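You operate a simulated robot arm through the tools that you are given. There is no shell and no other tool. Be economical: measure what you need, move in short steps, check, and stop when the job is done.

Carry out the task below with a simulated two-armed robot. There is one attempt and no reset: what you move stays moved.

JOB
Put one of the paper balls from the top of the grey cabinet in the wooden tray there. Then take the dented mould from the lower left shelf of the corner rack and leave it on the top of the tall stool. Then take the white cup from the top of the grey table and leave it on the middle left shelf of the corner rack. Then stack the pink spool from the top of the blue table on top of the green spool. Then put one of the tubs from the top of the green bench on the green disc on the top of the blue table. Then push the bottom clear drawer shut. Then take the curved card from the top of the drawer unit and leave it on the high right shelf of the far side rack. Then take the felt pad on the top of the middle bench and put it away on the top of the teal bench. Keep to this order. Set down upright: cup.

The check looks at the end state, three seconds after you hand in, the way a careful person would. Anything else that was tipped, shoved, dropped, spilled or broken makes it a failure.

ROBOT AND FRAMES
Two 7-joint arms with two-finger parallel grippers on one trunk, on a base that drives. Base frame: it is fixed to the floor where the robot stands at the start and does not move with it; the origin is under the middle of the robot, x ahead of it, y to its left, z up. Lengths are in m, angles in degrees, forces in N, time in s.
The left shoulder is at the start at [0.03, 0.119, 1.035], the right one opposite. With the tool pointing down near the work surface each hand reaches from about 0.12 to 0.54 m from the robot's upright axis, wherever it stands, measured 20 degrees to its own side. Places, roughly: bottom clear drawer [3.7, -3.1, 0.8]; cup [1, -1.75, 0.75]; curved card [3.5, -3.25, 1]; dented mould [-0.75, -0.5, 0.5]; disc (12x12x1 cm) [5.7, -2.2, 0.8]; felt pad (5x5x3 cm) [2.6, -3.2, 0.9]; high right shelf of the far side rack [-0.3, -5.2, 1.5]; middle left shelf of the corner rack [-1, -0.2, 0.9]; paper ball (6x6x6 cm) [0.5, -0.3, 0.8]; spool [5.75, -2.25, 0.75]; top of the tall stool [1.4, -0.7, 0.9]; top of the teal bench [4.2, -5.1, 0.8]; tub (11x12x9 cm) [6.2, -4.8, 0.9]; wooden tray (24x17x7 cm) [0.6, -0.5, 0.8]. Payload 3.43 kg a hand.
Tool frame (each hand has its own): the origin (TCP) lies between the finger pads and is the grasp point; the fingertips stand 0.03 m ahead of it; z points along the fingers, y is the line along which they close. Largest opening 0.094 m; finger width 0.028, thickness 0.01; the body of the gripper, 0.05 by 0.096 m, starts 0.055 m behind the TCP.
Orientation is told as [roll, pitch, yaw] about the base's x, y, z axes, in that order, counted from this pose: with the fingers straight down and closing along the base's y, the tool's x points along the base's -x, its y along +y and its z along -z.

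CONTROLS
- The arms move only by the tool servo_tool. It takes "left_deltas", "right_deltas" or both (then of equal length, played together; a hand with none holds still); each is text: rows parted by semicolons, each of 7 numbers parted by spaces: the shift along the tool's x, y, z in cm, then the turn, a rotation vector about the tool's x, y, z in degrees, then the closure, from 0 (fully open) to 1 (shut). In form: tx ty tz ax ay az claw; .... A call has 1 to 12 rows; each row is the pose to reach, as a shift and turn from the pose commanded when the call began, along the tool's axes at that moment. Rows are played at 5 a second. More than 0.05 m and 8.6 degrees between two rows, or a gripper value outside its range, and nothing of the call is played. Where a pose cannot be reached the arm comes as near as it can. A force on the tool above 40 N (or 10 N above the force at the start of the call, whichever is more), or a blocked arm, ends the call early, and 0.2 s more pass. Each finger travels about 0.072 m/s and halts on what it meets, pressing with about 27 N; the grip force reading is that of the motor and also rises with nothing between the fingers. The clock runs only during rows and for 0.2 s after the last one: add rows that repeat a pose to give the fingers time. The reply holds the time, the measured pose of the TCP, the force on the tool along the base axes, the opening and the grip force, in the units named above and with some noise, with the torque about the TCP (base axes, N m) and any sound that the robot's microphone picked up.
- Cameras (640 x 400 px; columns grow to the right, rows downward): "scene" is now at [0.0222, -0.0086, 1.7213]; the picture's right is [-0.04, -1.00, 0.00], its down [-0.93, 0.04, -0.36] and it looks along [0.36, -0.01, -0.93] (base axes); focal length 214 px, centre (320, 200). "left" rides on the left gripper at [0.076, -0.014, -0.102] in its tool frame; the picture's right is [0.18, 0.98, 0.00], its down [-0.75, 0.14, -0.64] and it looks along [-0.63, 0.12, 0.77] (tool axes); focal length 243 px, centre (320, 200). "right" rides on the right gripper at [0.076, 0.014, -0.102] in its tool frame; the picture's right is [-0.18, 0.98, 0.00], its down [-0.75, -0.14, -0.64] and it looks along [-0.63, -0.12, 0.77] (tool axes); focal length 243 px, centre (320, 200). There is no depth. A picture from a camera that has moved, and an enlarged one, comes with that camera's place and axes in the base frame and with its lens. The place of the scene camera against the robot may be out by one fixed shift of up to 0.012 m in any direction.
- grab_frame(camera): a new picture of that camera. It takes no simulated time.
- move_column(by): slides the trunk up (or, below 0, down) by that many m; the arms and the scene camera ride with it, the base frame stays. It gives what a move gives, with no picture.
- base_move(legs): drives the robot by 1 to 6 legs, each [ahead, turn to the left] in m and degrees, along the robot's own axes; the way and the turn of a leg run together, so that a leg with both is an arc; at most 1.5 m and 180 degrees a leg. The arms and the cameras ride along, it lands a little off, and it stops where it bumps. It gives what a move gives.
- aim_head(pan, tilt): turns the head with the scene camera to pan (to the left, within 143 degrees either way) and tilt (down, from -29 to 69), counted from straight ahead of the robot. It gives what a move gives.
- close_up(camera, box): a new picture of the part [left, top, right, bottom] of that camera's present view, enlarged. It takes no simulated time.
- close_job(): hands the job in; it is judged then, once.

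Work in short steps. Places have to be worked out from the pictures, the camera data and where the tool is seen: move nearer, look again, correct. Check each grasp and each placing, and mend what went wrong. You have 217 turns and 228 pictures in all, those below and enlarged ones among them. Open the grippers and draw the arms clear of the work before you hand the job in, unless the task says otherwise.

The tools are called as a command line: name --argument value ..., lists and objects as JSON in quotes. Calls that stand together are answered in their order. servo_tool: Moves the arms, as the interface text tells. Its arguments: {"type":"object","properties":{"left_deltas":{"type":"string"},"right_deltas":{"type":"string"}},"required":[]} The other tools are called the same way: move_column (by) slides the trunk up or down; base_move (legs) drives the base; aim_head (pan, tilt) turns the head that bears the scene camera; grab_frame (camera) takes a picture; close_up (camera, box) takes an enlarged picture of a part of a camera's view; close_job () hands the job in.

At the start:

```text
t: 0.0
left_tool_pos: [0.4227, -0.0749, 1.1834]
left_tool_rot: [0.0, -0.1, 0.0]
left_force: [-0.2, -0.7, 0.0]
left_wrist_torque: [-0.04, 0.05, 0.0]
left_gripper_width: 0.0939
left_grip_force: 0.1
right_tool_pos: [0.2693, -0.3345, 1.1648]
right_tool_rot: [0.1, 0.0, 0.0]
right_force: [-0.2, -0.1, -0.3]
right_wrist_torque: [0.02, 0.02, 0.02]
right_gripper_width: 0.094
right_grip_force: 0.1
trunk travel left (down, up): [-0.3, 0.11]
robot x, y, heading: [0.0024, 0.0017, 0.0]
head pan, tilt: [-2.4, 68.8]
```

scene: 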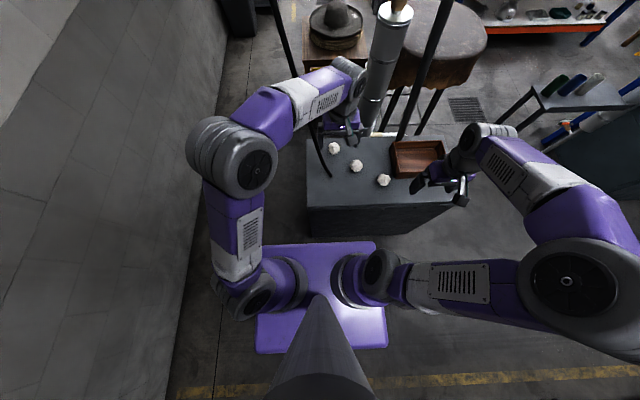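
right: 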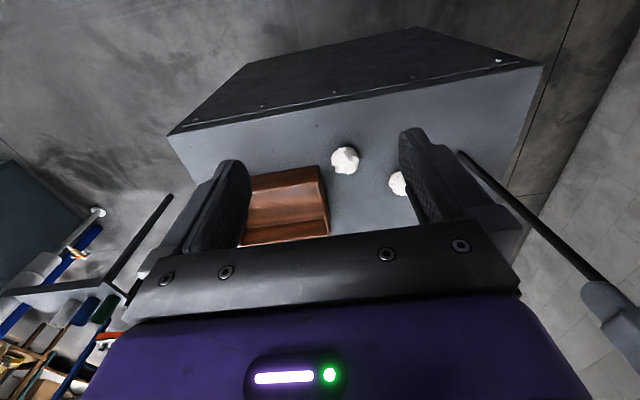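
left: 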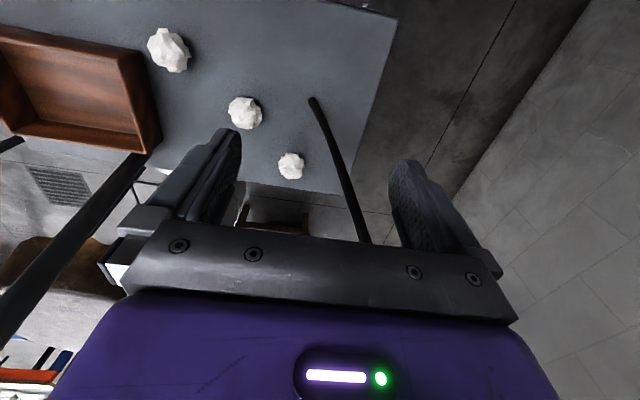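

I'll look around first: the scene camera with lower tilt to see the cabinet surroundings and the rods over it.

close_up --camera "scene" --box '[240, 0, 500, 240]'

aim_head --pan 0 --tilt 30

grab_frame --camera "scene"

aim_head --pan -70 --tilt 25

grab_frame --camera "scene"

aim_head --pan -140 --tilt 25

grab_frame --camera "scene"

```text
1.67 times, centred on (370, 120) of scene
camera zoom: at [0.0222, -0.0086, 1.7213], right [-0.04, -1.0, 0.0], down [-0.93, 0.04, -0.36], along [0.36, -0.01, -0.93], focal length 358 px, centre (237, 333)
```

zoom: 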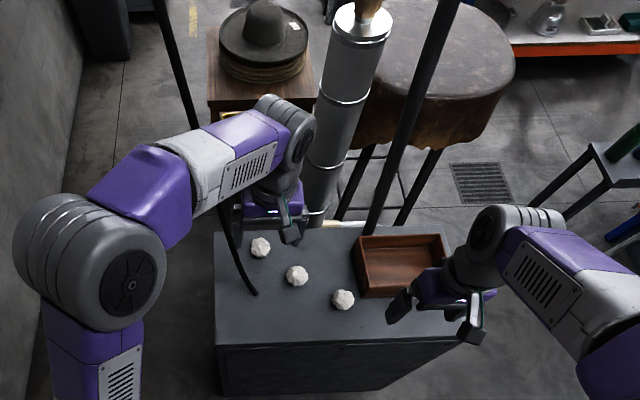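

```text
t: 1.1
left_tool_pos: [0.4239, -0.0747, 1.1825]
left_tool_rot: [0.0, 0.1, 0.0]
left_force: [-0.3, 0.4, 0.5]
left_wrist_torque: [-0.03, -0.01, 0.01]
left_gripper_width: 0.0941
left_grip_force: 0.1
right_tool_pos: [0.2676, -0.3352, 1.165]
right_tool_rot: [0.0, 0.0, 0.1]
right_force: [-0.8, 0.3, -0.1]
right_wrist_torque: [-0.04, 0.02, -0.01]
right_gripper_width: 0.0943
right_grip_force: 0.0
trunk travel left (down, up): [-0.3, 0.11]
robot x, y, heading: [0.0001, 0.0021, -0.1]
head pan, tilt: [0.0, 30.0]
```

```text
223 pictures are left
camera scene: at [0.0568, -0.0062, 1.7727], right [0.0, -1.0, 0.0], down [-0.5, 0.0, -0.87], along [0.87, 0.0, -0.5], focal length 214 px, centre (320, 200)
```

scene: 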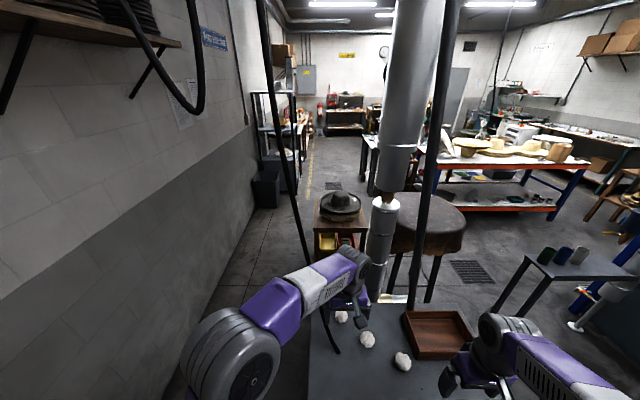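

```text
t: 2.5
left_tool_pos: [0.4229, -0.0741, 1.1829]
left_tool_rot: [0.0, 0.0, 0.0]
left_force: [-0.3, -0.2, -0.5]
left_wrist_torque: [0.01, 0.04, -0.01]
left_gripper_width: 0.0939
left_grip_force: 0.1
right_tool_pos: [0.2683, -0.3354, 1.1649]
right_tool_rot: [0.0, 0.0, 0.0]
right_force: [0.3, -0.3, -0.5]
right_wrist_torque: [0.02, 0.0, -0.01]
right_gripper_width: 0.0942
right_grip_force: 0.0
trunk travel left (down, up): [-0.3, 0.11]
robot x, y, heading: [-0.0025, -0.0006, -0.1]
head pan, tilt: [-70.0, 25.0]
```

```text
222 pictures are left
camera scene: at [-0.0021, -0.0927, 1.7807], right [-0.94, -0.34, 0.0], down [-0.14, 0.4, -0.91], along [0.31, -0.85, -0.42], focal length 214 px, centre (320, 200)
```

scene: 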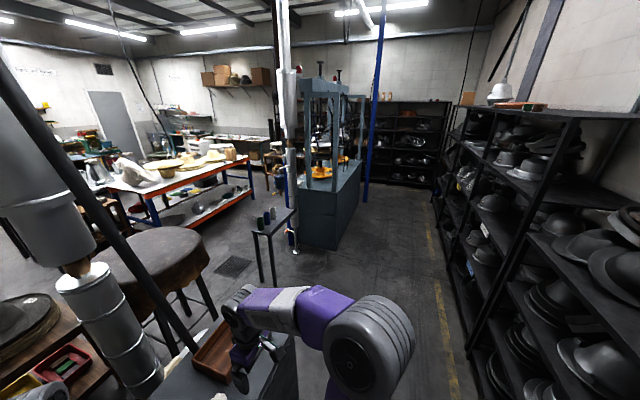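

```text
t: 3.9
left_tool_pos: [0.4232, -0.0751, 1.1826]
left_tool_rot: [0.0, 0.1, 0.0]
left_force: [0.3, -0.1, 0.9]
left_wrist_torque: [0.02, 0.0, -0.05]
left_gripper_width: 0.094
left_grip_force: 0.0
right_tool_pos: [0.2684, -0.3356, 1.1651]
right_tool_rot: [-0.1, 0.0, -0.1]
right_force: [0.2, -0.4, 0.2]
right_wrist_torque: [-0.04, 0.03, -0.01]
right_gripper_width: 0.0939
right_grip_force: 0.1
trunk travel left (down, up): [-0.3, 0.11]
robot x, y, heading: [-0.0012, -0.0017, 0.1]
head pan, tilt: [-140.0, 25.0]
```

```text
221 pictures are left
camera scene: at [-0.1042, -0.0655, 1.7807], right [-0.64, 0.77, 0.0], down [0.32, 0.27, -0.91], along [-0.69, -0.58, -0.42], focal length 214 px, centre (320, 200)
```

scene: 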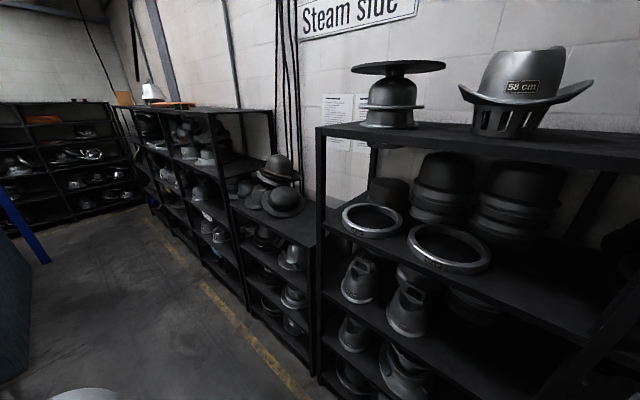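

The ball nearest the right hand is about [0.47, -0.32]; the dark tubes lean away behind the cabinet. I'll move the right hand above that ball, then look.

servo_tool --right_deltas "-3.4 0.3 3 0 0 0 0; -6.8 0.6 6 0 0 0 0; -10.2 0.8 9 0 0 0 0; -13.6 1.1 12 0 0 0 0; -17 1.3 15 0 0 0 0; -20 1.6 18 0 0 0 0; -20 1.6 21 0 0 0 0; -20 1.6 21 0 0 0 0"

grab_frame --camera "right"

aim_head --pan -30 --tilt 50

grab_frame --camera "scene"

```text
t: 5.7
left_tool_pos: [0.4231, -0.0747, 1.1839]
left_tool_rot: [0.0, 0.0, 0.0]
left_force: [0.2, 0.0, 0.0]
left_wrist_torque: [0.0, 0.0, -0.01]
left_gripper_width: 0.094
left_grip_force: 0.0
right_tool_pos: [0.4698, -0.32, 0.9543]
right_tool_rot: [-0.1, 0.0, 0.0]
right_force: [-0.8, 0.6, 1.0]
right_wrist_torque: [0.0, 0.01, 0.03]
right_gripper_width: 0.0941
right_grip_force: 0.0
trunk travel left (down, up): [-0.3, 0.11]
robot x, y, heading: [-0.0017, 0.0017, -0.3]
head pan, tilt: [-140.0, 25.0]
```

```text
220 pictures are left
camera right: at [0.394, -0.3048, 1.0562], right [0.18, 0.98, 0.0], down [0.75, -0.14, 0.64], along [0.63, -0.12, -0.77], focal length 243 px, centre (320, 200)
```

right: 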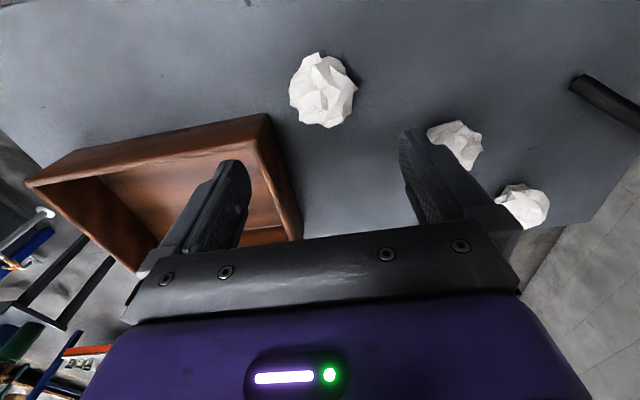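

```text
t: 7.5
left_tool_pos: [0.4227, -0.0743, 1.1827]
left_tool_rot: [0.0, -0.1, 0.0]
left_force: [0.2, -1.1, 0.4]
left_wrist_torque: [0.01, -0.02, 0.0]
left_gripper_width: 0.094
left_grip_force: 0.1
right_tool_pos: [0.4699, -0.3207, 0.9543]
right_tool_rot: [0.1, 0.0, 0.0]
right_force: [-0.7, 0.3, 0.2]
right_wrist_torque: [-0.02, 0.01, 0.01]
right_gripper_width: 0.0937
right_grip_force: 0.1
trunk travel left (down, up): [-0.3, 0.11]
robot x, y, heading: [-0.0004, 0.0002, -0.3]
head pan, tilt: [-30.0, 50.0]
```

```text
219 pictures are left
camera scene: at [0.033, -0.0448, 1.7433], right [-0.5, -0.87, 0.0], down [-0.66, 0.38, -0.64], along [0.56, -0.32, -0.77], focal length 214 px, centre (320, 200)
```

scene: 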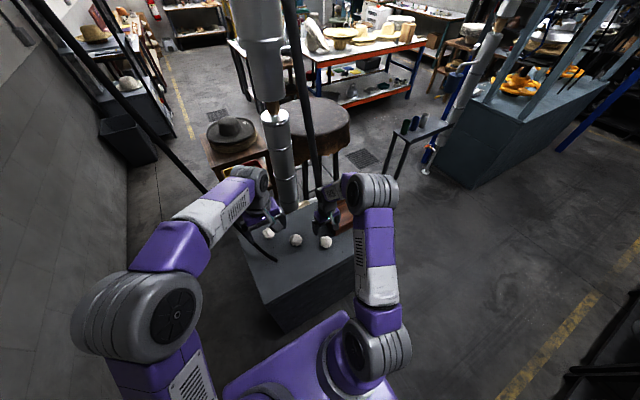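

Ball is at about [0.459, -0.316, 0.815]. Lowering onto it and closing.

servo_tool --right_deltas "1.1 0.4 4 0 0 0 0; 1.1 0.4 8 0 0 0 0; 1.1 0.4 11 0 0 0 0; 1.1 0.4 13 0 0 0 0; 1.1 0.4 13 0 0 0 0"

grab_frame --camera "right"

```text
t: 8.6
left_tool_pos: [0.421, -0.0739, 1.1833]
left_tool_rot: [0.0, 0.0, -0.1]
left_force: [0.9, -0.6, 0.0]
left_wrist_torque: [0.02, 0.01, -0.03]
left_gripper_width: 0.0939
left_grip_force: 0.1
right_tool_pos: [0.4568, -0.3147, 0.8294]
right_tool_rot: [0.0, 0.0, -0.1]
right_force: [-4.7, -0.1, 17.2]
right_wrist_torque: [0.87, 0.55, 0.26]
right_gripper_width: 0.0938
right_grip_force: 0.0
trunk travel left (down, up): [-0.3, 0.11]
robot x, y, heading: [-0.0007, -0.0018, 0.0]
head pan, tilt: [-30.0, 50.0]
stopped in row 5 (right hand): the force on the tool passed its limit at 44 N (the readings are from after the stop); the commanded pose is now the measured one
```

```text
218 pictures are left
camera right: at [0.3819, -0.2992, 0.933], right [0.18, 0.98, 0.0], down [0.75, -0.14, 0.64], along [0.63, -0.12, -0.77], focal length 243 px, centre (320, 200)
```

right: 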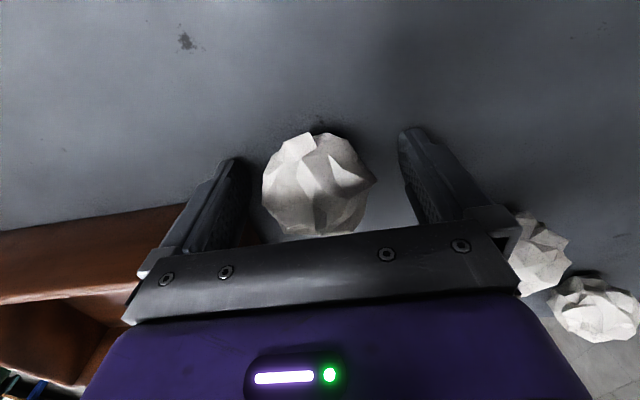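

Fingertips touched the top (surface ≈0.80). Raise a few mm, close.

servo_tool --right_deltas "0 0 -0.4 0 0 0 0; 0 0 -0.4 0 0 0 0.3; 0 0 -0.4 0 0 0 0.6; 0 0 -0.4 0 0 0 0.6; 0 0 -0.4 0 0 0 0.6; 0 0 -5 0 0 0 0.6; 0 0 -9 0 0 0 0.6; 0 0 -9 0 0 0 0.6"

grab_frame --camera "right"

```text
t: 10.4
left_tool_pos: [0.4239, -0.0747, 1.1824]
left_tool_rot: [0.0, 0.0, 0.0]
left_force: [-0.2, -0.5, -0.2]
left_wrist_torque: [-0.01, 0.0, -0.03]
left_gripper_width: 0.094
left_grip_force: 0.0
right_tool_pos: [0.4571, -0.3167, 0.9188]
right_tool_rot: [0.0, 0.1, 0.1]
right_force: [-0.1, -0.3, -1.1]
right_wrist_torque: [-0.02, -0.03, -0.03]
right_gripper_width: 0.0578
right_grip_force: 26.9
trunk travel left (down, up): [-0.3, 0.11]
robot x, y, heading: [-0.0002, -0.0017, -0.1]
head pan, tilt: [-30.0, 50.0]
```

```text
217 pictures are left
camera right: at [0.3814, -0.301, 1.0214], right [0.18, 0.98, 0.0], down [0.75, -0.14, 0.64], along [0.63, -0.12, -0.77], focal length 243 px, centre (320, 200)
```

right: 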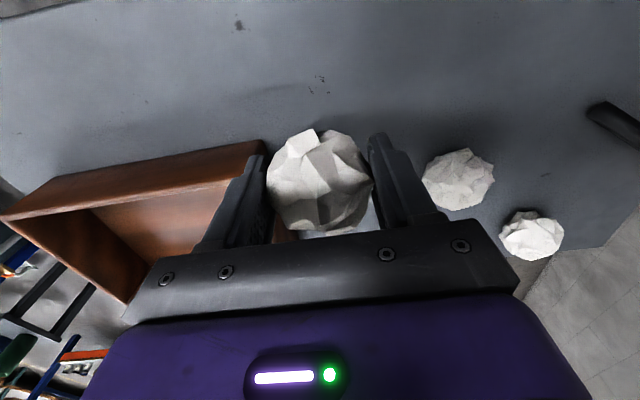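

Ball held. Tray rim's near edge is around x≈0.46, y from -0.35 to -0.60; I'll raise, then move over the tray with the tool tilted outward.

servo_tool --right_deltas "0 0 -4 0 0 0 0.6; -1 -2.5 -4 0 -5 0 0.6; -2 -5 -4 0 -10 0 0.6; -3 -7.5 -4 0 -15 0 0.6; -4.5 -10 -4 0 -20 0 0.6; -6 -12.5 -4 0 -25 0 0.6; -7 -14.5 -4 0 -25 0 0.6; -7 -14.5 -4 0 -25 0 0.6"

grab_frame --camera "right"

grab_frame --camera "scene"

```text
t: 12.2
left_tool_pos: [0.4232, -0.0727, 1.182]
left_tool_rot: [0.0, -0.1, 0.0]
left_force: [0.4, -0.2, -0.1]
left_wrist_torque: [0.01, -0.01, 0.0]
left_gripper_width: 0.094
left_grip_force: 0.0
right_tool_pos: [0.5282, -0.4584, 0.9584]
right_tool_rot: [-0.1, -25.0, 0.0]
right_force: [0.1, -0.3, 1.8]
right_wrist_torque: [-0.01, -0.01, -0.01]
right_gripper_width: 0.0576
right_grip_force: 26.8
trunk travel left (down, up): [-0.3, 0.11]
robot x, y, heading: [-0.0044, 0.003, 0.0]
head pan, tilt: [-30.0, 50.0]
```

```text
216 pictures are left
camera right: at [0.4163, -0.4438, 1.0198], right [0.17, 0.98, 0.08], down [0.41, -0.14, 0.9], along [0.9, -0.12, -0.43], focal length 243 px, centre (320, 200)
```

right: 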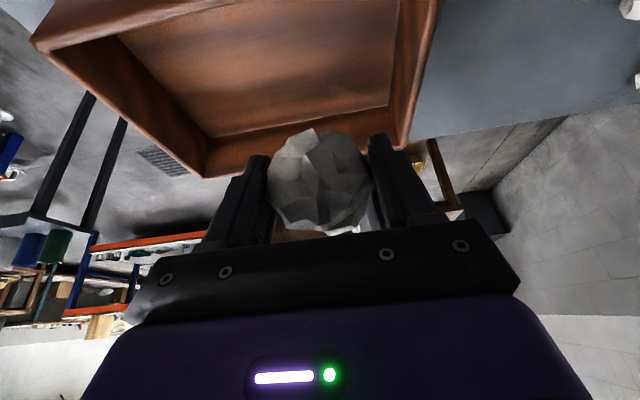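

```text
215 pictures are left
camera scene: at [0.0327, -0.0444, 1.7433], right [-0.5, -0.87, 0.0], down [-0.66, 0.38, -0.64], along [0.56, -0.32, -0.77], focal length 214 px, centre (320, 200)
```

scene: 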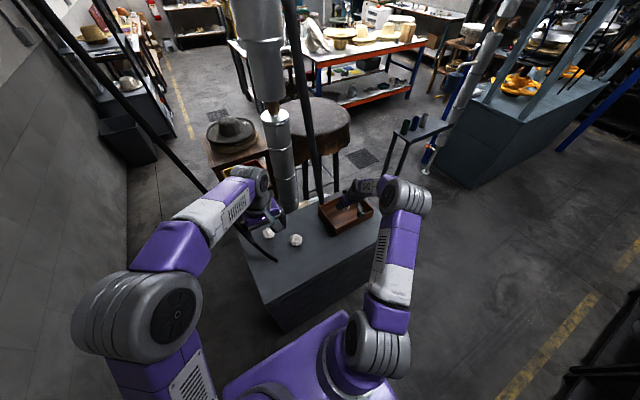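

Tray centre ≈[0.55,-0.48]; lowering the ball into it and releasing.

servo_tool --right_deltas "0.8 -1 2.9 0 0 0 0.6; 1.6 -2 5.8 0 0 0 0.6; 2.4 -2 8.7 0 0 0 0.6; 2.4 -2 8.7 0 0 0 0.6; 2.4 -2 8.7 0 0 0 0.3; 2.4 -2 8.7 0 0 0 0.1; 2.4 -2 8.7 0 0 0 0.1; 2.4 -2 8.7 0 0 0 0.1"

grab_frame --camera "right"

```text
t: 14.0
left_tool_pos: [0.4231, -0.0747, 1.183]
left_tool_rot: [0.0, 0.0, 0.0]
left_force: [0.0, -0.2, -0.4]
left_wrist_torque: [0.02, -0.03, -0.02]
left_gripper_width: 0.0939
left_grip_force: 0.0
right_tool_pos: [0.5442, -0.4791, 0.8692]
right_tool_rot: [0.0, -25.1, -0.1]
right_force: [-0.9, 0.2, -0.8]
right_wrist_torque: [-0.01, 0.03, -0.03]
right_gripper_width: 0.0846
right_grip_force: 0.1
trunk travel left (down, up): [-0.3, 0.11]
robot x, y, heading: [0.0052, -0.0014, -0.2]
head pan, tilt: [-30.0, 50.0]
```

```text
214 pictures are left
camera right: at [0.4316, -0.4639, 0.9303], right [0.17, 0.98, 0.08], down [0.41, -0.14, 0.9], along [0.9, -0.12, -0.43], focal length 243 px, centre (320, 200)
```

right: 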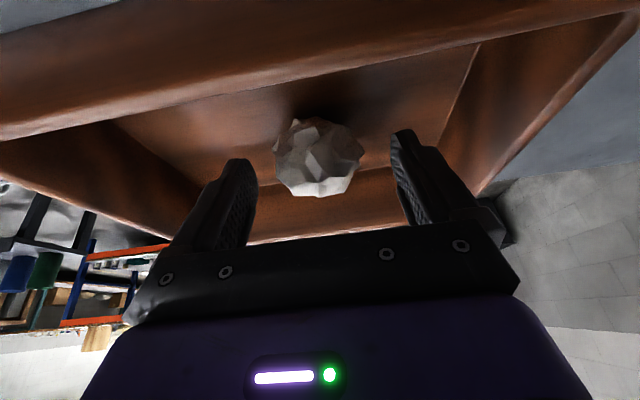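

Ball is in the tray. Retreating the right hand to its travel pose.

servo_tool --right_deltas "0 0 -4.5 0 0 0 0.1; 0 0 -9 0 0 0 0.1; 0 0 -13 0 0 0 0.1; 2 2.5 -16.5 0 4 0 0.1; 4 5 -20 0 8 0 0; 6 7.5 -23.5 0 12 0 0; 8 10 -27 0 16 0 0; 10 12.5 -31 0 20 0 0; 11.3 14 -35 0 25 0 0; 12.3 15 -38.4 0 25 0 0; 12.3 15 -38.4 0 25 0 0"

aim_head --pan -140 --tilt 50

grab_frame --camera "scene"

aim_head --pan -100 --tilt 50

grab_frame --camera "scene"

```text
refused: row 8 steps farther than a row can; nothing moved
```

```text
t: 15.9
left_tool_pos: [0.4232, -0.074, 1.1825]
left_tool_rot: [0.0, 0.0, 0.0]
left_force: [-0.5, 0.5, 0.7]
left_wrist_torque: [-0.02, -0.02, -0.01]
left_gripper_width: 0.0941
left_grip_force: 0.1
right_tool_pos: [0.542, -0.4781, 0.869]
right_tool_rot: [0.0, -25.0, -0.1]
right_force: [-0.1, 0.0, -0.3]
right_wrist_torque: [0.0, 0.0, -0.03]
right_gripper_width: 0.0848
right_grip_force: 0.1
trunk travel left (down, up): [-0.3, 0.11]
robot x, y, heading: [-0.0002, 0.0, -0.1]
head pan, tilt: [-140.0, 50.0]
```

```text
213 pictures are left
camera scene: at [-0.0926, -0.0558, 1.7432], right [-0.64, 0.77, 0.0], down [0.59, 0.49, -0.64], along [-0.49, -0.41, -0.77], focal length 214 px, centre (320, 200)
```

scene: 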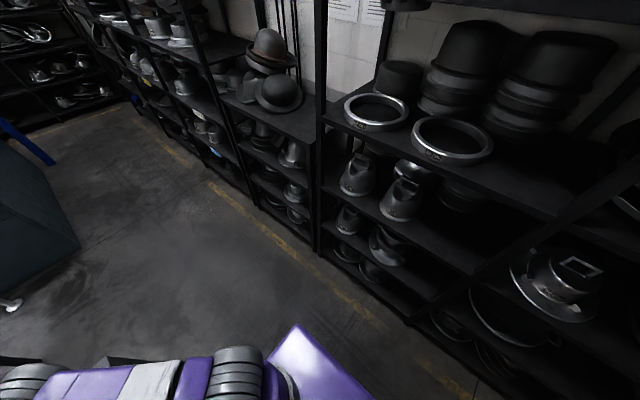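

```text
t: 16.9
left_tool_pos: [0.4227, -0.0737, 1.1829]
left_tool_rot: [-0.1, 0.0, 0.0]
left_force: [0.2, -0.6, 0.5]
left_wrist_torque: [-0.02, -0.04, 0.03]
left_gripper_width: 0.0942
left_grip_force: 0.1
right_tool_pos: [0.5445, -0.4794, 0.8691]
right_tool_rot: [0.1, -25.0, 0.0]
right_force: [0.0, -0.1, 0.3]
right_wrist_torque: [-0.03, 0.02, 0.03]
right_gripper_width: 0.0846
right_grip_force: 0.1
trunk travel left (down, up): [-0.3, 0.11]
robot x, y, heading: [-0.0023, 0.0023, -0.1]
head pan, tilt: [-100.0, 50.0]
```

```text
212 pictures are left
camera scene: at [-0.0471, -0.0821, 1.7432], right [-0.98, 0.17, 0.0], down [0.13, 0.75, -0.64], along [-0.11, -0.63, -0.77], focal length 214 px, centre (320, 200)
```

scene: 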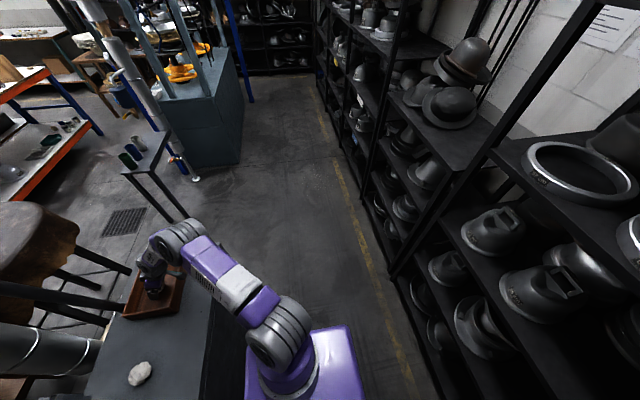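

The rows were a bit long; resend the retreat with smaller steps.

servo_tool --right_deltas "0 0 -4.5 0 0 0 0.1; 0 0 -9 0 0 0 0.1; 0 0 -13 0 0 0 0.1; 1.5 2 -16.5 0 4 0 0.1; 3 4 -20 0 8 0 0; 4.5 6 -23.5 0 12 0 0; 6 8 -27 0 16 0 0; 7.5 10 -30.5 0 20 0 0; 9 12 -34 0 25 0 0; 10.7 13.5 -37 0 25 0 0; 12.3 15 -38.4 0 25 0 0; 12.3 15 -38.4 0 25 0 0"

aim_head --pan -30 --tilt 60

grab_frame --camera "scene"

```text
t: 19.6
left_tool_pos: [0.4235, -0.0747, 1.1826]
left_tool_rot: [-0.1, 0.0, 0.0]
left_force: [-0.4, -0.2, 0.6]
left_wrist_torque: [-0.02, 0.01, -0.01]
left_gripper_width: 0.0941
left_grip_force: 0.0
right_tool_pos: [0.2687, -0.3301, 1.1654]
right_tool_rot: [0.0, 0.0, 0.1]
right_force: [0.1, 0.8, 0.3]
right_wrist_torque: [-0.02, -0.03, -0.01]
right_gripper_width: 0.0938
right_grip_force: 0.1
trunk travel left (down, up): [-0.3, 0.11]
robot x, y, heading: [0.0028, 0.0013, -0.0]
head pan, tilt: [-100.0, 50.0]
```

```text
t: 21.0
left_tool_pos: [0.4232, -0.0745, 1.1827]
left_tool_rot: [0.0, 0.0, 0.0]
left_force: [0.3, 0.1, -0.3]
left_wrist_torque: [0.01, 0.02, -0.01]
left_gripper_width: 0.0941
left_grip_force: 0.0
right_tool_pos: [0.2688, -0.3302, 1.1676]
right_tool_rot: [0.0, -0.1, -0.1]
right_force: [1.1, -0.1, 0.2]
right_wrist_torque: [0.03, 0.03, 0.0]
right_gripper_width: 0.094
right_grip_force: 0.2
trunk travel left (down, up): [-0.3, 0.11]
robot x, y, heading: [-0.0009, -0.0005, 0.1]
head pan, tilt: [-30.0, 60.0]
```

```text
211 pictures are left
camera scene: at [0.024, -0.0397, 1.7307], right [-0.5, -0.87, 0.0], down [-0.75, 0.43, -0.5], along [0.43, -0.25, -0.87], focal length 214 px, centre (320, 200)
```

scene: 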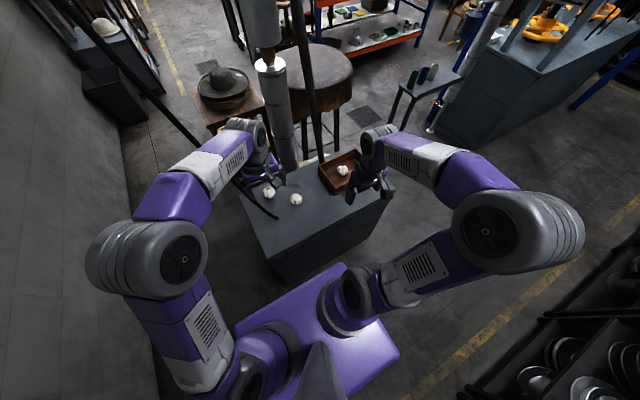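

Ball rests in the tray, arms clear. Now turning right to face the corner rack behind me.

base_move --legs '[[0, -90], [0, -90]]'

aim_head --pan 20 --tilt 45

grab_frame --camera "scene"

grab_frame --camera "left"

```text
t: 29.0
left_tool_pos: [-0.4234, 0.0742, 1.1833]
left_tool_rot: [0.0, 0.1, 179.9]
left_force: [1.0, 0.1, -0.4]
left_wrist_torque: [-0.02, 0.02, 0.04]
left_gripper_width: 0.0939
left_grip_force: 0.0
right_tool_pos: [-0.2686, 0.3301, 1.1652]
right_tool_rot: [-0.1, -0.1, 179.8]
right_force: [-0.2, -0.9, 0.7]
right_wrist_torque: [0.03, 0.04, 0.01]
right_gripper_width: 0.0941
right_grip_force: 0.1
trunk travel left (down, up): [-0.3, 0.11]
robot x, y, heading: [-0.0019, 0.0006, 179.6]
head pan, tilt: [-30.0, 60.0]
```

```text
t: 30.2
left_tool_pos: [-0.4236, 0.0754, 1.1827]
left_tool_rot: [0.0, 0.0, 179.9]
left_force: [0.5, -0.3, 0.7]
left_wrist_torque: [0.0, 0.02, -0.07]
left_gripper_width: 0.0941
left_grip_force: 0.0
right_tool_pos: [-0.2685, 0.3303, 1.1664]
right_tool_rot: [0.0, 0.0, 179.9]
right_force: [0.6, -0.3, 0.3]
right_wrist_torque: [0.02, 0.03, 0.0]
right_gripper_width: 0.0941
right_grip_force: 0.0
trunk travel left (down, up): [-0.3, 0.11]
robot x, y, heading: [0.0021, 0.0005, 179.8]
head pan, tilt: [20.0, 45.0]
```

```text
210 pictures are left
camera scene: at [-0.0502, -0.0339, 1.7501], right [-0.34, 0.94, 0.0], down [0.67, 0.24, -0.71], along [-0.67, -0.24, -0.71], focal length 214 px, centre (320, 200)
```

scene: 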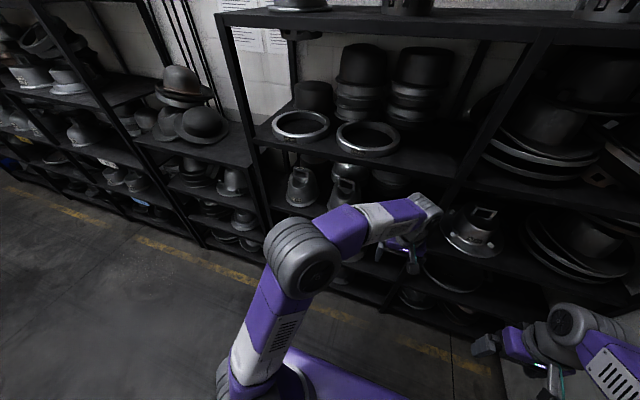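

```text
209 pictures are left
camera left: at [-0.3469, 0.0908, 1.2855], right [0.18, -0.98, 0.0], down [-0.75, -0.14, 0.64], along [-0.63, -0.12, -0.77], focal length 243 px, centre (320, 200)
```

left: 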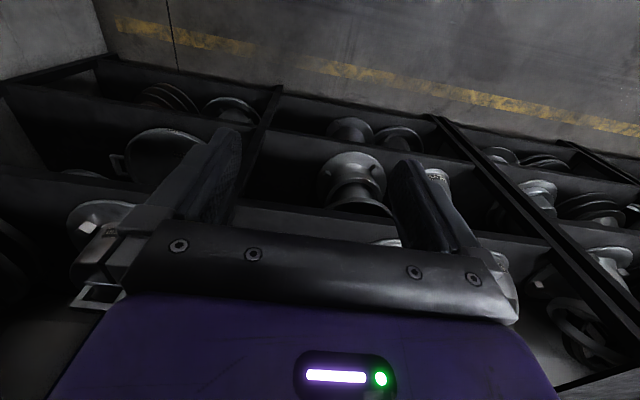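

Let me zoom on the left bay's lower shelf.

close_up --camera "scene" --box '[200, 130, 480, 330]'

close_up --camera "left" --box '[100, 80, 500, 280]'

```text
2.00 times, centred on (340, 230) of scene
camera zoom: at [-0.0502, -0.0339, 1.7501], right [-0.34, 0.94, 0.0], down [0.67, 0.24, -0.71], along [-0.67, -0.24, -0.71], focal length 429 px, centre (280, 140)
```

zoom: 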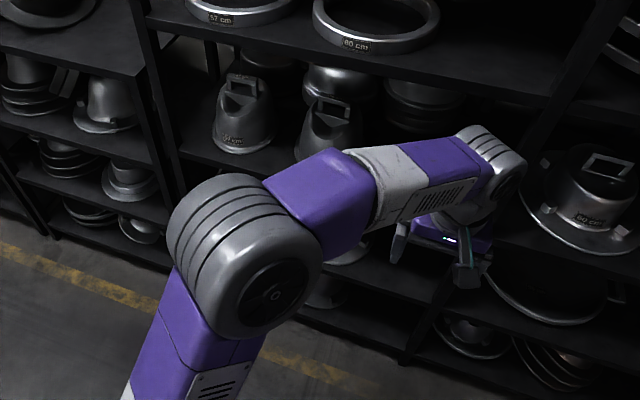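

```text
1.60 times, centred on (300, 180) of left
camera zoom: at [-0.3469, 0.0908, 1.2855], right [0.18, -0.98, 0.0], down [-0.75, -0.14, 0.64], along [-0.63, -0.12, -0.77], focal length 388 px, centre (352, 232)
```

zoom: 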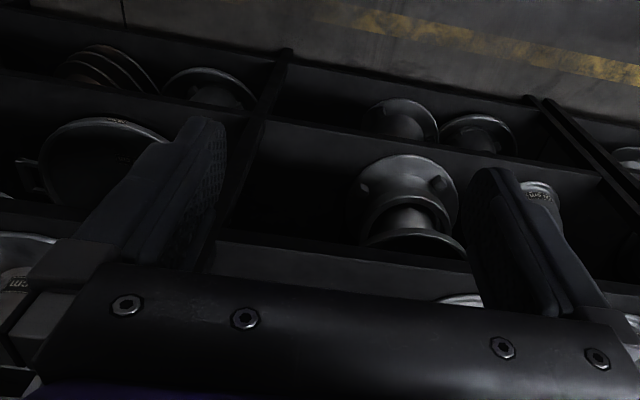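

The candidate mould on the lower left shelf is near [-0.86,-0.45,0.5]. I'll shift the robot sideways (to y≈-0.35) facing the rack and get a clear look.

base_move --legs '[[0, 90], [0.35, 0], [0, -90], [0.1, 0]]'

aim_head --pan 0 --tilt 50

grab_frame --camera "scene"

grab_frame --camera "left"

```text
t: 40.9
left_tool_pos: [-0.526, -0.2706, 1.1828]
left_tool_rot: [0.0, 0.0, 179.1]
left_force: [-0.2, -0.3, -0.2]
left_wrist_torque: [-0.01, 0.01, 0.0]
left_gripper_width: 0.094
left_grip_force: 0.1
right_tool_pos: [-0.3678, -0.0175, 1.1667]
right_tool_rot: [0.1, 0.0, 179.2]
right_force: [0.6, -0.9, -1.3]
right_wrist_torque: [0.01, 0.0, -0.02]
right_gripper_width: 0.0938
right_grip_force: 0.1
trunk travel left (down, up): [-0.3, 0.11]
robot x, y, heading: [-0.1038, -0.3516, 179.2]
head pan, tilt: [20.0, 45.0]
```

```text
t: 41.7
left_tool_pos: [-0.5244, -0.2699, 1.1823]
left_tool_rot: [0.1, 0.1, 179.1]
left_force: [-0.1, -0.3, -0.4]
left_wrist_torque: [0.02, 0.0, -0.04]
left_gripper_width: 0.0939
left_grip_force: 0.1
right_tool_pos: [-0.368, -0.0163, 1.1662]
right_tool_rot: [0.0, 0.0, 179.2]
right_force: [-0.4, -0.3, -0.2]
right_wrist_torque: [0.01, 0.0, 0.0]
right_gripper_width: 0.0939
right_grip_force: 0.0
trunk travel left (down, up): [-0.3, 0.11]
robot x, y, heading: [-0.1016, -0.3514, 179.4]
head pan, tilt: [0.0, 50.0]
```

```text
206 pictures are left
camera scene: at [-0.1541, -0.3562, 1.7433], right [0.01, 1.0, 0.0], down [0.77, -0.01, -0.64], along [-0.64, 0.01, -0.77], focal length 214 px, centre (320, 200)
```

scene: 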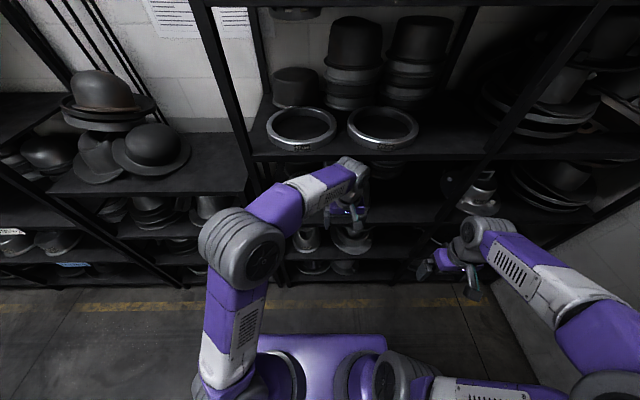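

```text
205 pictures are left
camera left: at [-0.4491, -0.2554, 1.2858], right [0.17, -0.99, 0.0], down [-0.76, -0.13, 0.64], along [-0.63, -0.11, -0.77], focal length 243 px, centre (320, 200)
```

left: 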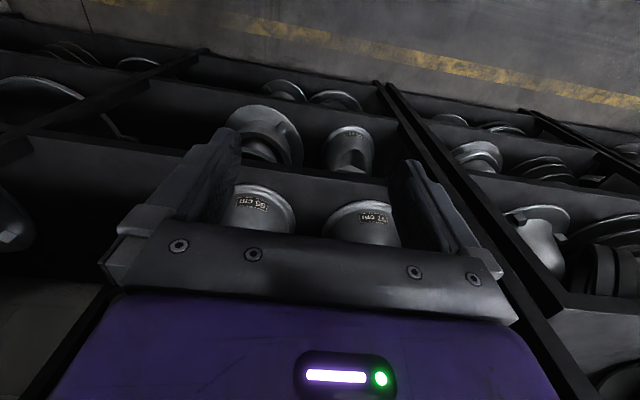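

The mould is at about [-0.84,-0.43]. Zoom to see its shape and graspable features.

close_up --camera "left" --box '[200, 60, 440, 210]'

close_up --camera "scene" --box '[240, 140, 440, 290]'

```text
2.67 times, centred on (320, 135) of left
camera zoom: at [-0.4491, -0.2554, 1.2858], right [0.17, -0.99, 0.0], down [-0.76, -0.13, 0.64], along [-0.63, -0.11, -0.77], focal length 647 px, centre (320, 373)
```

zoom: 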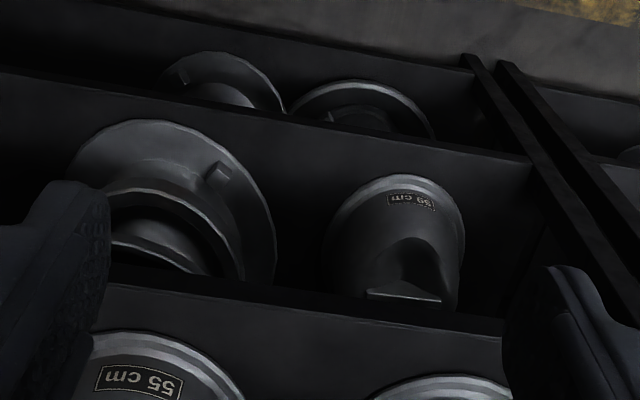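

```text
2.67 times, centred on (340, 215) of scene
camera zoom: at [-0.1541, -0.3562, 1.7433], right [0.01, 1.0, 0.0], down [0.77, -0.01, -0.64], along [-0.64, 0.01, -0.77], focal length 572 px, centre (267, 160)
```

zoom: 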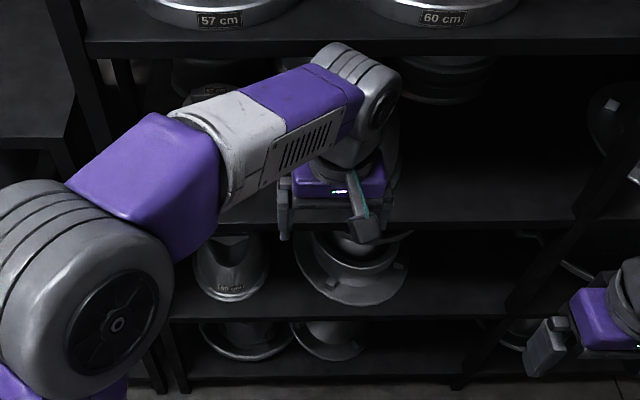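

The mould is tapered with a dented front and a bar on top. I'll lower the trunk and look into the shelf from nearer.

move_column --by -0.3

servo_tool --left_deltas "0 0 0 0 -8 0 0; 0 1 0 0 -16 0 0; 1 2 0 0 -24 0 0; 2 3 0 0 -32 0 0; 3 4 0 0 -40 0 0; 3 5 0 0 -48 0 0; 3 5 0 0 -55 0 0; 3 5 0 0 -60 0 0; 3 5 0 0 -60 0 0"

grab_frame --camera "left"

grab_frame --camera "scene"

```text
t: 44.7
left_tool_pos: [-0.526, -0.2702, 0.8831]
left_tool_rot: [0.1, 0.0, 179.1]
left_force: [-0.8, -0.3, 0.9]
left_wrist_torque: [-0.01, 0.01, 0.01]
left_gripper_width: 0.0941
left_grip_force: 0.0
right_tool_pos: [-0.3682, -0.0166, 0.8651]
right_tool_rot: [0.0, 0.0, 179.2]
right_force: [-0.8, 0.8, 0.0]
right_wrist_torque: [0.03, -0.03, -0.01]
right_gripper_width: 0.0942
right_grip_force: 0.0
trunk travel left (down, up): [0.0, 0.41]
robot x, y, heading: [-0.1075, -0.3498, 179.2]
head pan, tilt: [0.0, 50.0]
```

```text
t: 46.7
left_tool_pos: [-0.495, -0.3201, 0.8835]
left_tool_rot: [0.0, -59.9, 179.1]
left_force: [0.1, 0.7, 0.3]
left_wrist_torque: [-0.03, -0.03, -0.03]
left_gripper_width: 0.0941
left_grip_force: 0.1
right_tool_pos: [-0.3676, -0.0167, 0.866]
right_tool_rot: [0.0, 0.0, 179.2]
right_force: [0.7, -0.1, -0.4]
right_wrist_torque: [0.02, -0.03, 0.0]
right_gripper_width: 0.094
right_grip_force: 0.1
trunk travel left (down, up): [0.0, 0.41]
robot x, y, heading: [-0.1023, -0.3506, 179.3]
head pan, tilt: [0.0, 50.0]
```

```text
202 pictures are left
camera left: at [-0.3695, -0.3068, 0.8682], right [0.08, -0.98, -0.16], down [0.18, -0.14, 0.97], along [-0.98, -0.1, 0.16], focal length 243 px, centre (320, 200)
```

left: 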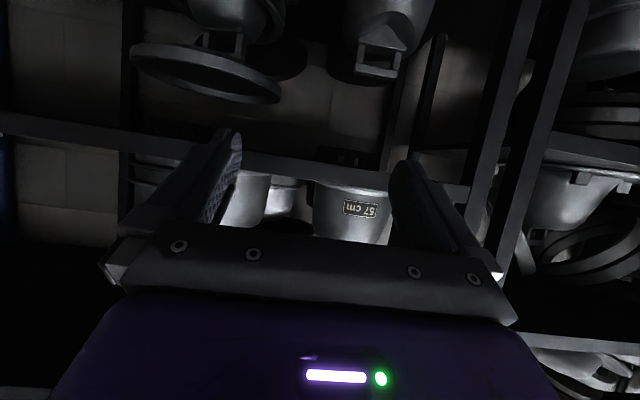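

```text
201 pictures are left
camera scene: at [-0.1546, -0.3561, 1.4433], right [0.01, 1.0, 0.0], down [0.77, -0.01, -0.64], along [-0.64, 0.01, -0.77], focal length 214 px, centre (320, 200)
```

scene: 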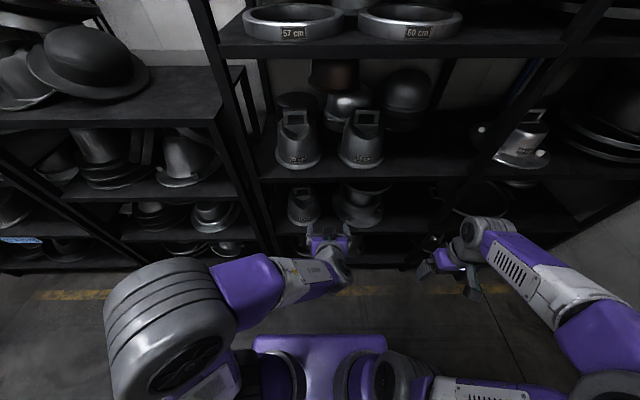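

Good scene view now; zoom on the mould at (303,205).

close_up --camera "scene" --box '[250, 100, 410, 270]'

```text
2.35 times, centred on (330, 185) of scene
camera zoom: at [-0.1546, -0.3561, 1.4433], right [0.01, 1.0, 0.0], down [0.77, -0.01, -0.64], along [-0.64, 0.01, -0.77], focal length 505 px, centre (296, 235)
```

zoom: 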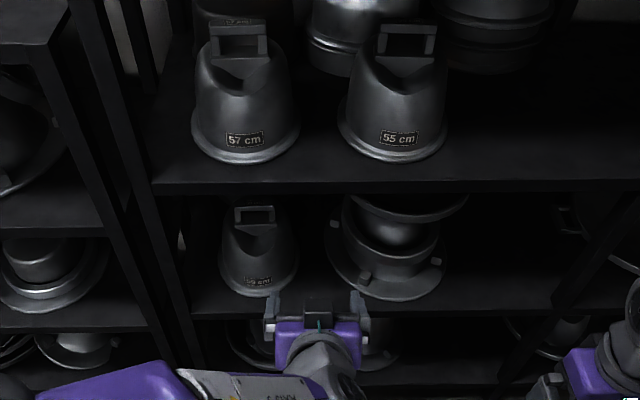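

The mould has a loop handle on top, about 7.5 cm wide, near [-0.82,-0.42,0.70]; lower shelf ≈0.55, middle shelf ≈0.89. I'll bring the left hand (pitched 60°) in front of the handle and look.

servo_tool --left_deltas "3.46 2.4 2 0 0 0 0; 6.93 4.8 4 0 0 0 0; 10.4 7.1 6 0 0 0 0; 13.9 9.5 8 0 0 0 0; 11.9 9.5 11.5 0 0 0 0; 9.9 9.5 14.9 0 0 0 0; 7.9 9.5 18.4 0 0 0 0; 7.9 9.5 18.4 0 0 0 0"

grab_frame --camera "left"

close_up --camera "scene" --box '[250, 100, 410, 270]'

```text
t: 48.5
left_tool_pos: [-0.6175, -0.4128, 0.7215]
left_tool_rot: [0.0, -60.0, 179.1]
left_force: [-0.1, 0.0, 0.8]
left_wrist_torque: [-0.03, 0.01, -0.02]
left_gripper_width: 0.0941
left_grip_force: 0.1
left hand out of reach, approached as far as the arm can: row 2, 3, 4
right_tool_pos: [-0.3659, -0.0171, 0.8667]
right_tool_rot: [0.0, 0.0, 179.2]
right_force: [0.5, 0.6, 0.7]
right_wrist_torque: [0.01, -0.01, 0.01]
right_gripper_width: 0.0943
right_grip_force: 0.1
trunk travel left (down, up): [0.0, 0.41]
robot x, y, heading: [-0.1036, -0.3529, 179.4]
head pan, tilt: [0.0, 50.0]
```

```text
199 pictures are left
camera left: at [-0.4894, -0.3988, 0.7075], right [0.08, -0.98, -0.16], down [0.18, -0.14, 0.97], along [-0.98, -0.1, 0.16], focal length 243 px, centre (320, 200)
```

left: 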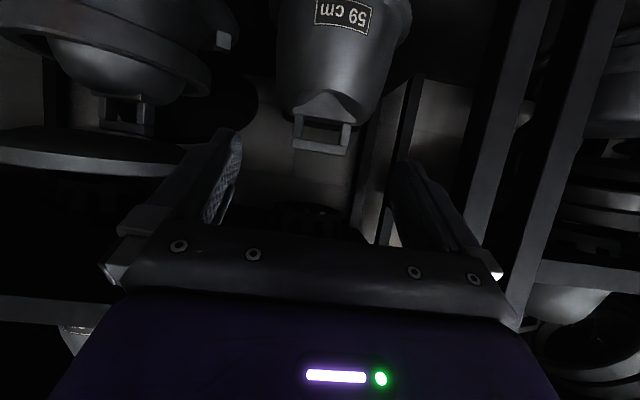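

```text
2.35 times, centred on (330, 185) of scene
camera zoom: at [-0.1545, -0.3561, 1.4433], right [0.01, 1.0, 0.0], down [0.77, -0.01, -0.64], along [-0.64, 0.01, -0.77], focal length 505 px, centre (296, 235)
```

zoom: 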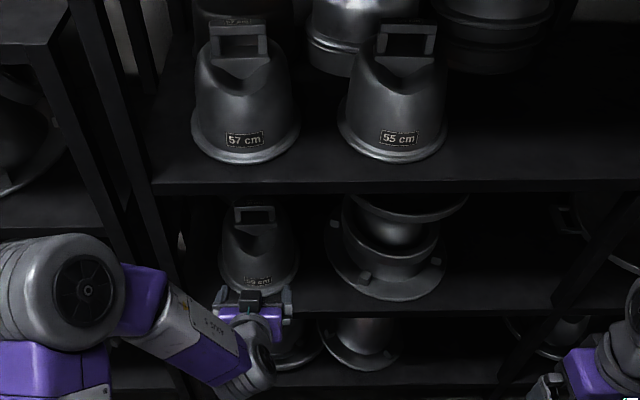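

Handle top bar fixed at about [-0.85,-0.427,0.686], ~8 cm wide. Advance to pre-grasp, then check centring.

servo_tool --left_deltas "-2.3 0.9 4 0 0 0 0; -4.6 1.8 8 0 0 0 0; -7 1.8 12.1 0 0 0 0; -7 1.8 12.1 0 0 0 0"

grab_frame --camera "left"

close_up --camera "scene" --box '[260, 160, 350, 250]'

```text
t: 49.5
left_tool_pos: [-0.76, -0.4284, 0.7214]
left_tool_rot: [0.0, -60.1, 179.2]
left_force: [0.6, -0.2, 0.6]
left_wrist_torque: [0.02, -0.02, -0.01]
left_gripper_width: 0.0939
left_grip_force: 0.0
right_tool_pos: [-0.3673, -0.0164, 0.8666]
right_tool_rot: [0.0, -0.1, 179.2]
right_force: [0.6, 0.0, -0.5]
right_wrist_torque: [0.03, -0.04, -0.04]
right_gripper_width: 0.0941
right_grip_force: 0.1
trunk travel left (down, up): [0.0, 0.41]
robot x, y, heading: [-0.104, -0.3492, 179.3]
head pan, tilt: [0.0, 50.0]
```

```text
197 pictures are left
camera left: at [-0.6326, -0.4155, 0.7072], right [0.08, -0.98, -0.16], down [0.18, -0.14, 0.97], along [-0.98, -0.1, 0.16], focal length 243 px, centre (320, 200)
```

left: 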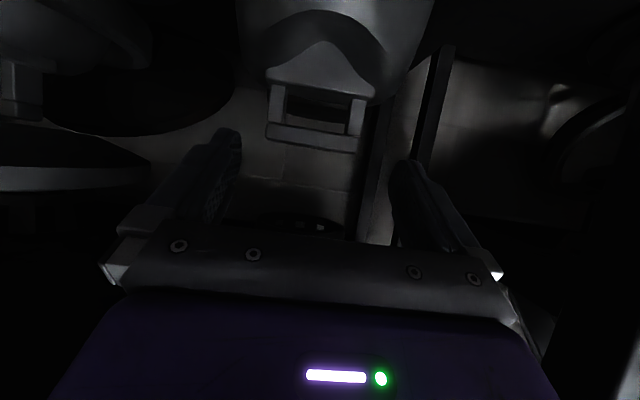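

```text
4.44 times, centred on (305, 205) of scene
camera zoom: at [-0.1546, -0.3561, 1.4433], right [0.01, 1.0, 0.0], down [0.77, -0.01, -0.64], along [-0.64, 0.01, -0.77], focal length 953 px, centre (387, 178)
```

zoom: 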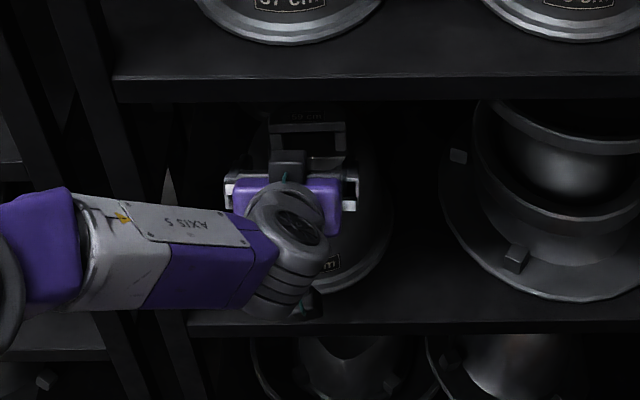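

Bar centre is y≈-0.423, width ≈8.4 cm—tight; shift 4 mm and advance 6 cm along the fingers, then check.

servo_tool --left_deltas "0 -0.45 0 0 0 0 0; 0 -0.45 3 0 0 0 0; 0 -0.45 5.5 0 0 0 0; 0 -0.45 5.5 0 0 0 0"

grab_frame --camera "left"

```text
t: 50.5
left_tool_pos: [-0.8047, -0.4236, 0.6946]
left_tool_rot: [0.0, -59.9, 179.1]
left_force: [0.4, 0.6, -0.2]
left_wrist_torque: [-0.02, -0.01, 0.0]
left_gripper_width: 0.0939
left_grip_force: 0.1
right_tool_pos: [-0.367, -0.0168, 0.8666]
right_tool_rot: [0.0, 0.0, 179.2]
right_force: [0.1, -0.5, 0.4]
right_wrist_torque: [-0.02, -0.01, 0.02]
right_gripper_width: 0.094
right_grip_force: 0.1
trunk travel left (down, up): [0.0, 0.41]
robot x, y, heading: [-0.1051, -0.3522, 179.3]
head pan, tilt: [0.0, 50.0]
```

```text
195 pictures are left
camera left: at [-0.678, -0.4096, 0.6791], right [0.08, -0.98, -0.16], down [0.18, -0.14, 0.97], along [-0.98, -0.1, 0.16], focal length 243 px, centre (320, 200)
```

left: 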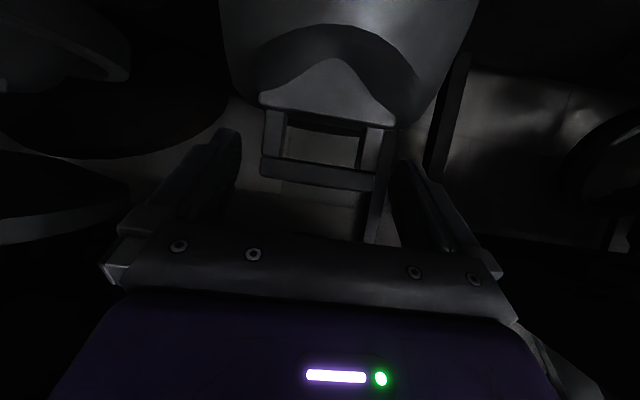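

Handle is centred between the fingers. Advance the remaining 4.5 cm gently.

servo_tool --left_deltas "0 0 1.5 0 0 0 0; 0 0 3 0 0 0 0; 0 0 4.5 0 0 0 0; 0 0 4.5 0 0 0 0"

grab_frame --camera "left"

```text
t: 51.5
left_tool_pos: [-0.8452, -0.4228, 0.6786]
left_tool_rot: [0.4, -60.5, 178.8]
left_force: [5.1, -0.5, 23.6]
left_wrist_torque: [-1.01, 0.36, 0.4]
left_gripper_width: 0.0943
left_grip_force: 0.1
right_tool_pos: [-0.365, -0.0182, 0.8662]
right_tool_rot: [0.0, -0.1, 179.2]
right_force: [-0.7, -0.7, 0.5]
right_wrist_torque: [-0.01, 0.01, 0.0]
right_gripper_width: 0.094
right_grip_force: 0.0
trunk travel left (down, up): [0.0, 0.41]
robot x, y, heading: [-0.1064, -0.3521, 179.0]
head pan, tilt: [0.0, 50.0]
```

```text
194 pictures are left
camera left: at [-0.7186, -0.4089, 0.6627], right [0.08, -0.98, -0.16], down [0.19, -0.14, 0.97], along [-0.98, -0.1, 0.17], focal length 243 px, centre (320, 200)
```

left: 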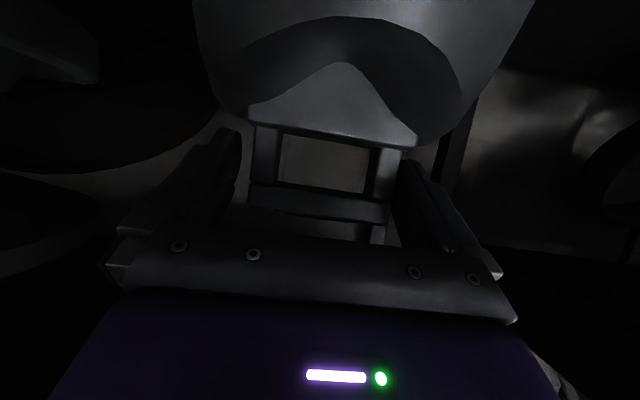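

Fingertips touched the crown; back off 7 mm and close on the handle.

servo_tool --left_deltas "-0.3 0 -0.7 0 0 0 0; -0.3 0 -0.7 0 0 0 0.1; -0.3 0 -0.7 0 0 0 0.3; -0.3 0 -0.7 0 0 0 0.5; -0.3 0 -0.7 0 0 0 0.5"

grab_frame --camera "left"

```text
t: 52.7
left_tool_pos: [-0.8399, -0.4246, 0.6804]
left_tool_rot: [0.1, -60.1, 179.3]
left_force: [-3.6, -9.1, 13.8]
left_wrist_torque: [0.21, -0.18, 0.13]
left_gripper_width: 0.0842
left_grip_force: 27.3
right_tool_pos: [-0.3678, -0.0181, 0.8663]
right_tool_rot: [0.0, -0.1, 179.3]
right_force: [-0.3, -0.7, 0.4]
right_wrist_torque: [0.04, 0.02, 0.01]
right_gripper_width: 0.0939
right_grip_force: 0.0
trunk travel left (down, up): [0.0, 0.41]
robot x, y, heading: [-0.1034, -0.352, 179.1]
head pan, tilt: [0.0, 50.0]
```

```text
193 pictures are left
camera left: at [-0.7131, -0.411, 0.6643], right [0.08, -0.98, -0.16], down [0.18, -0.14, 0.97], along [-0.98, -0.11, 0.16], focal length 243 px, centre (320, 200)
```

left: 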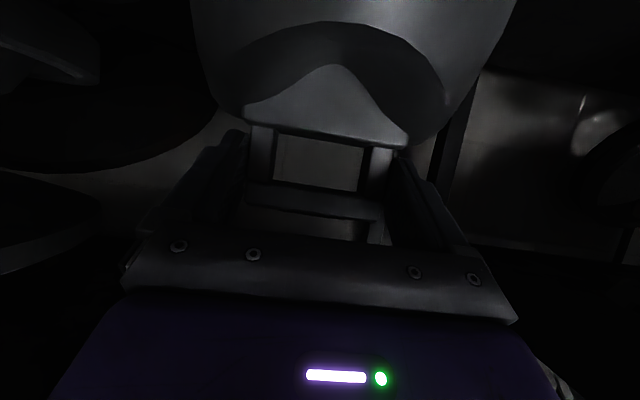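

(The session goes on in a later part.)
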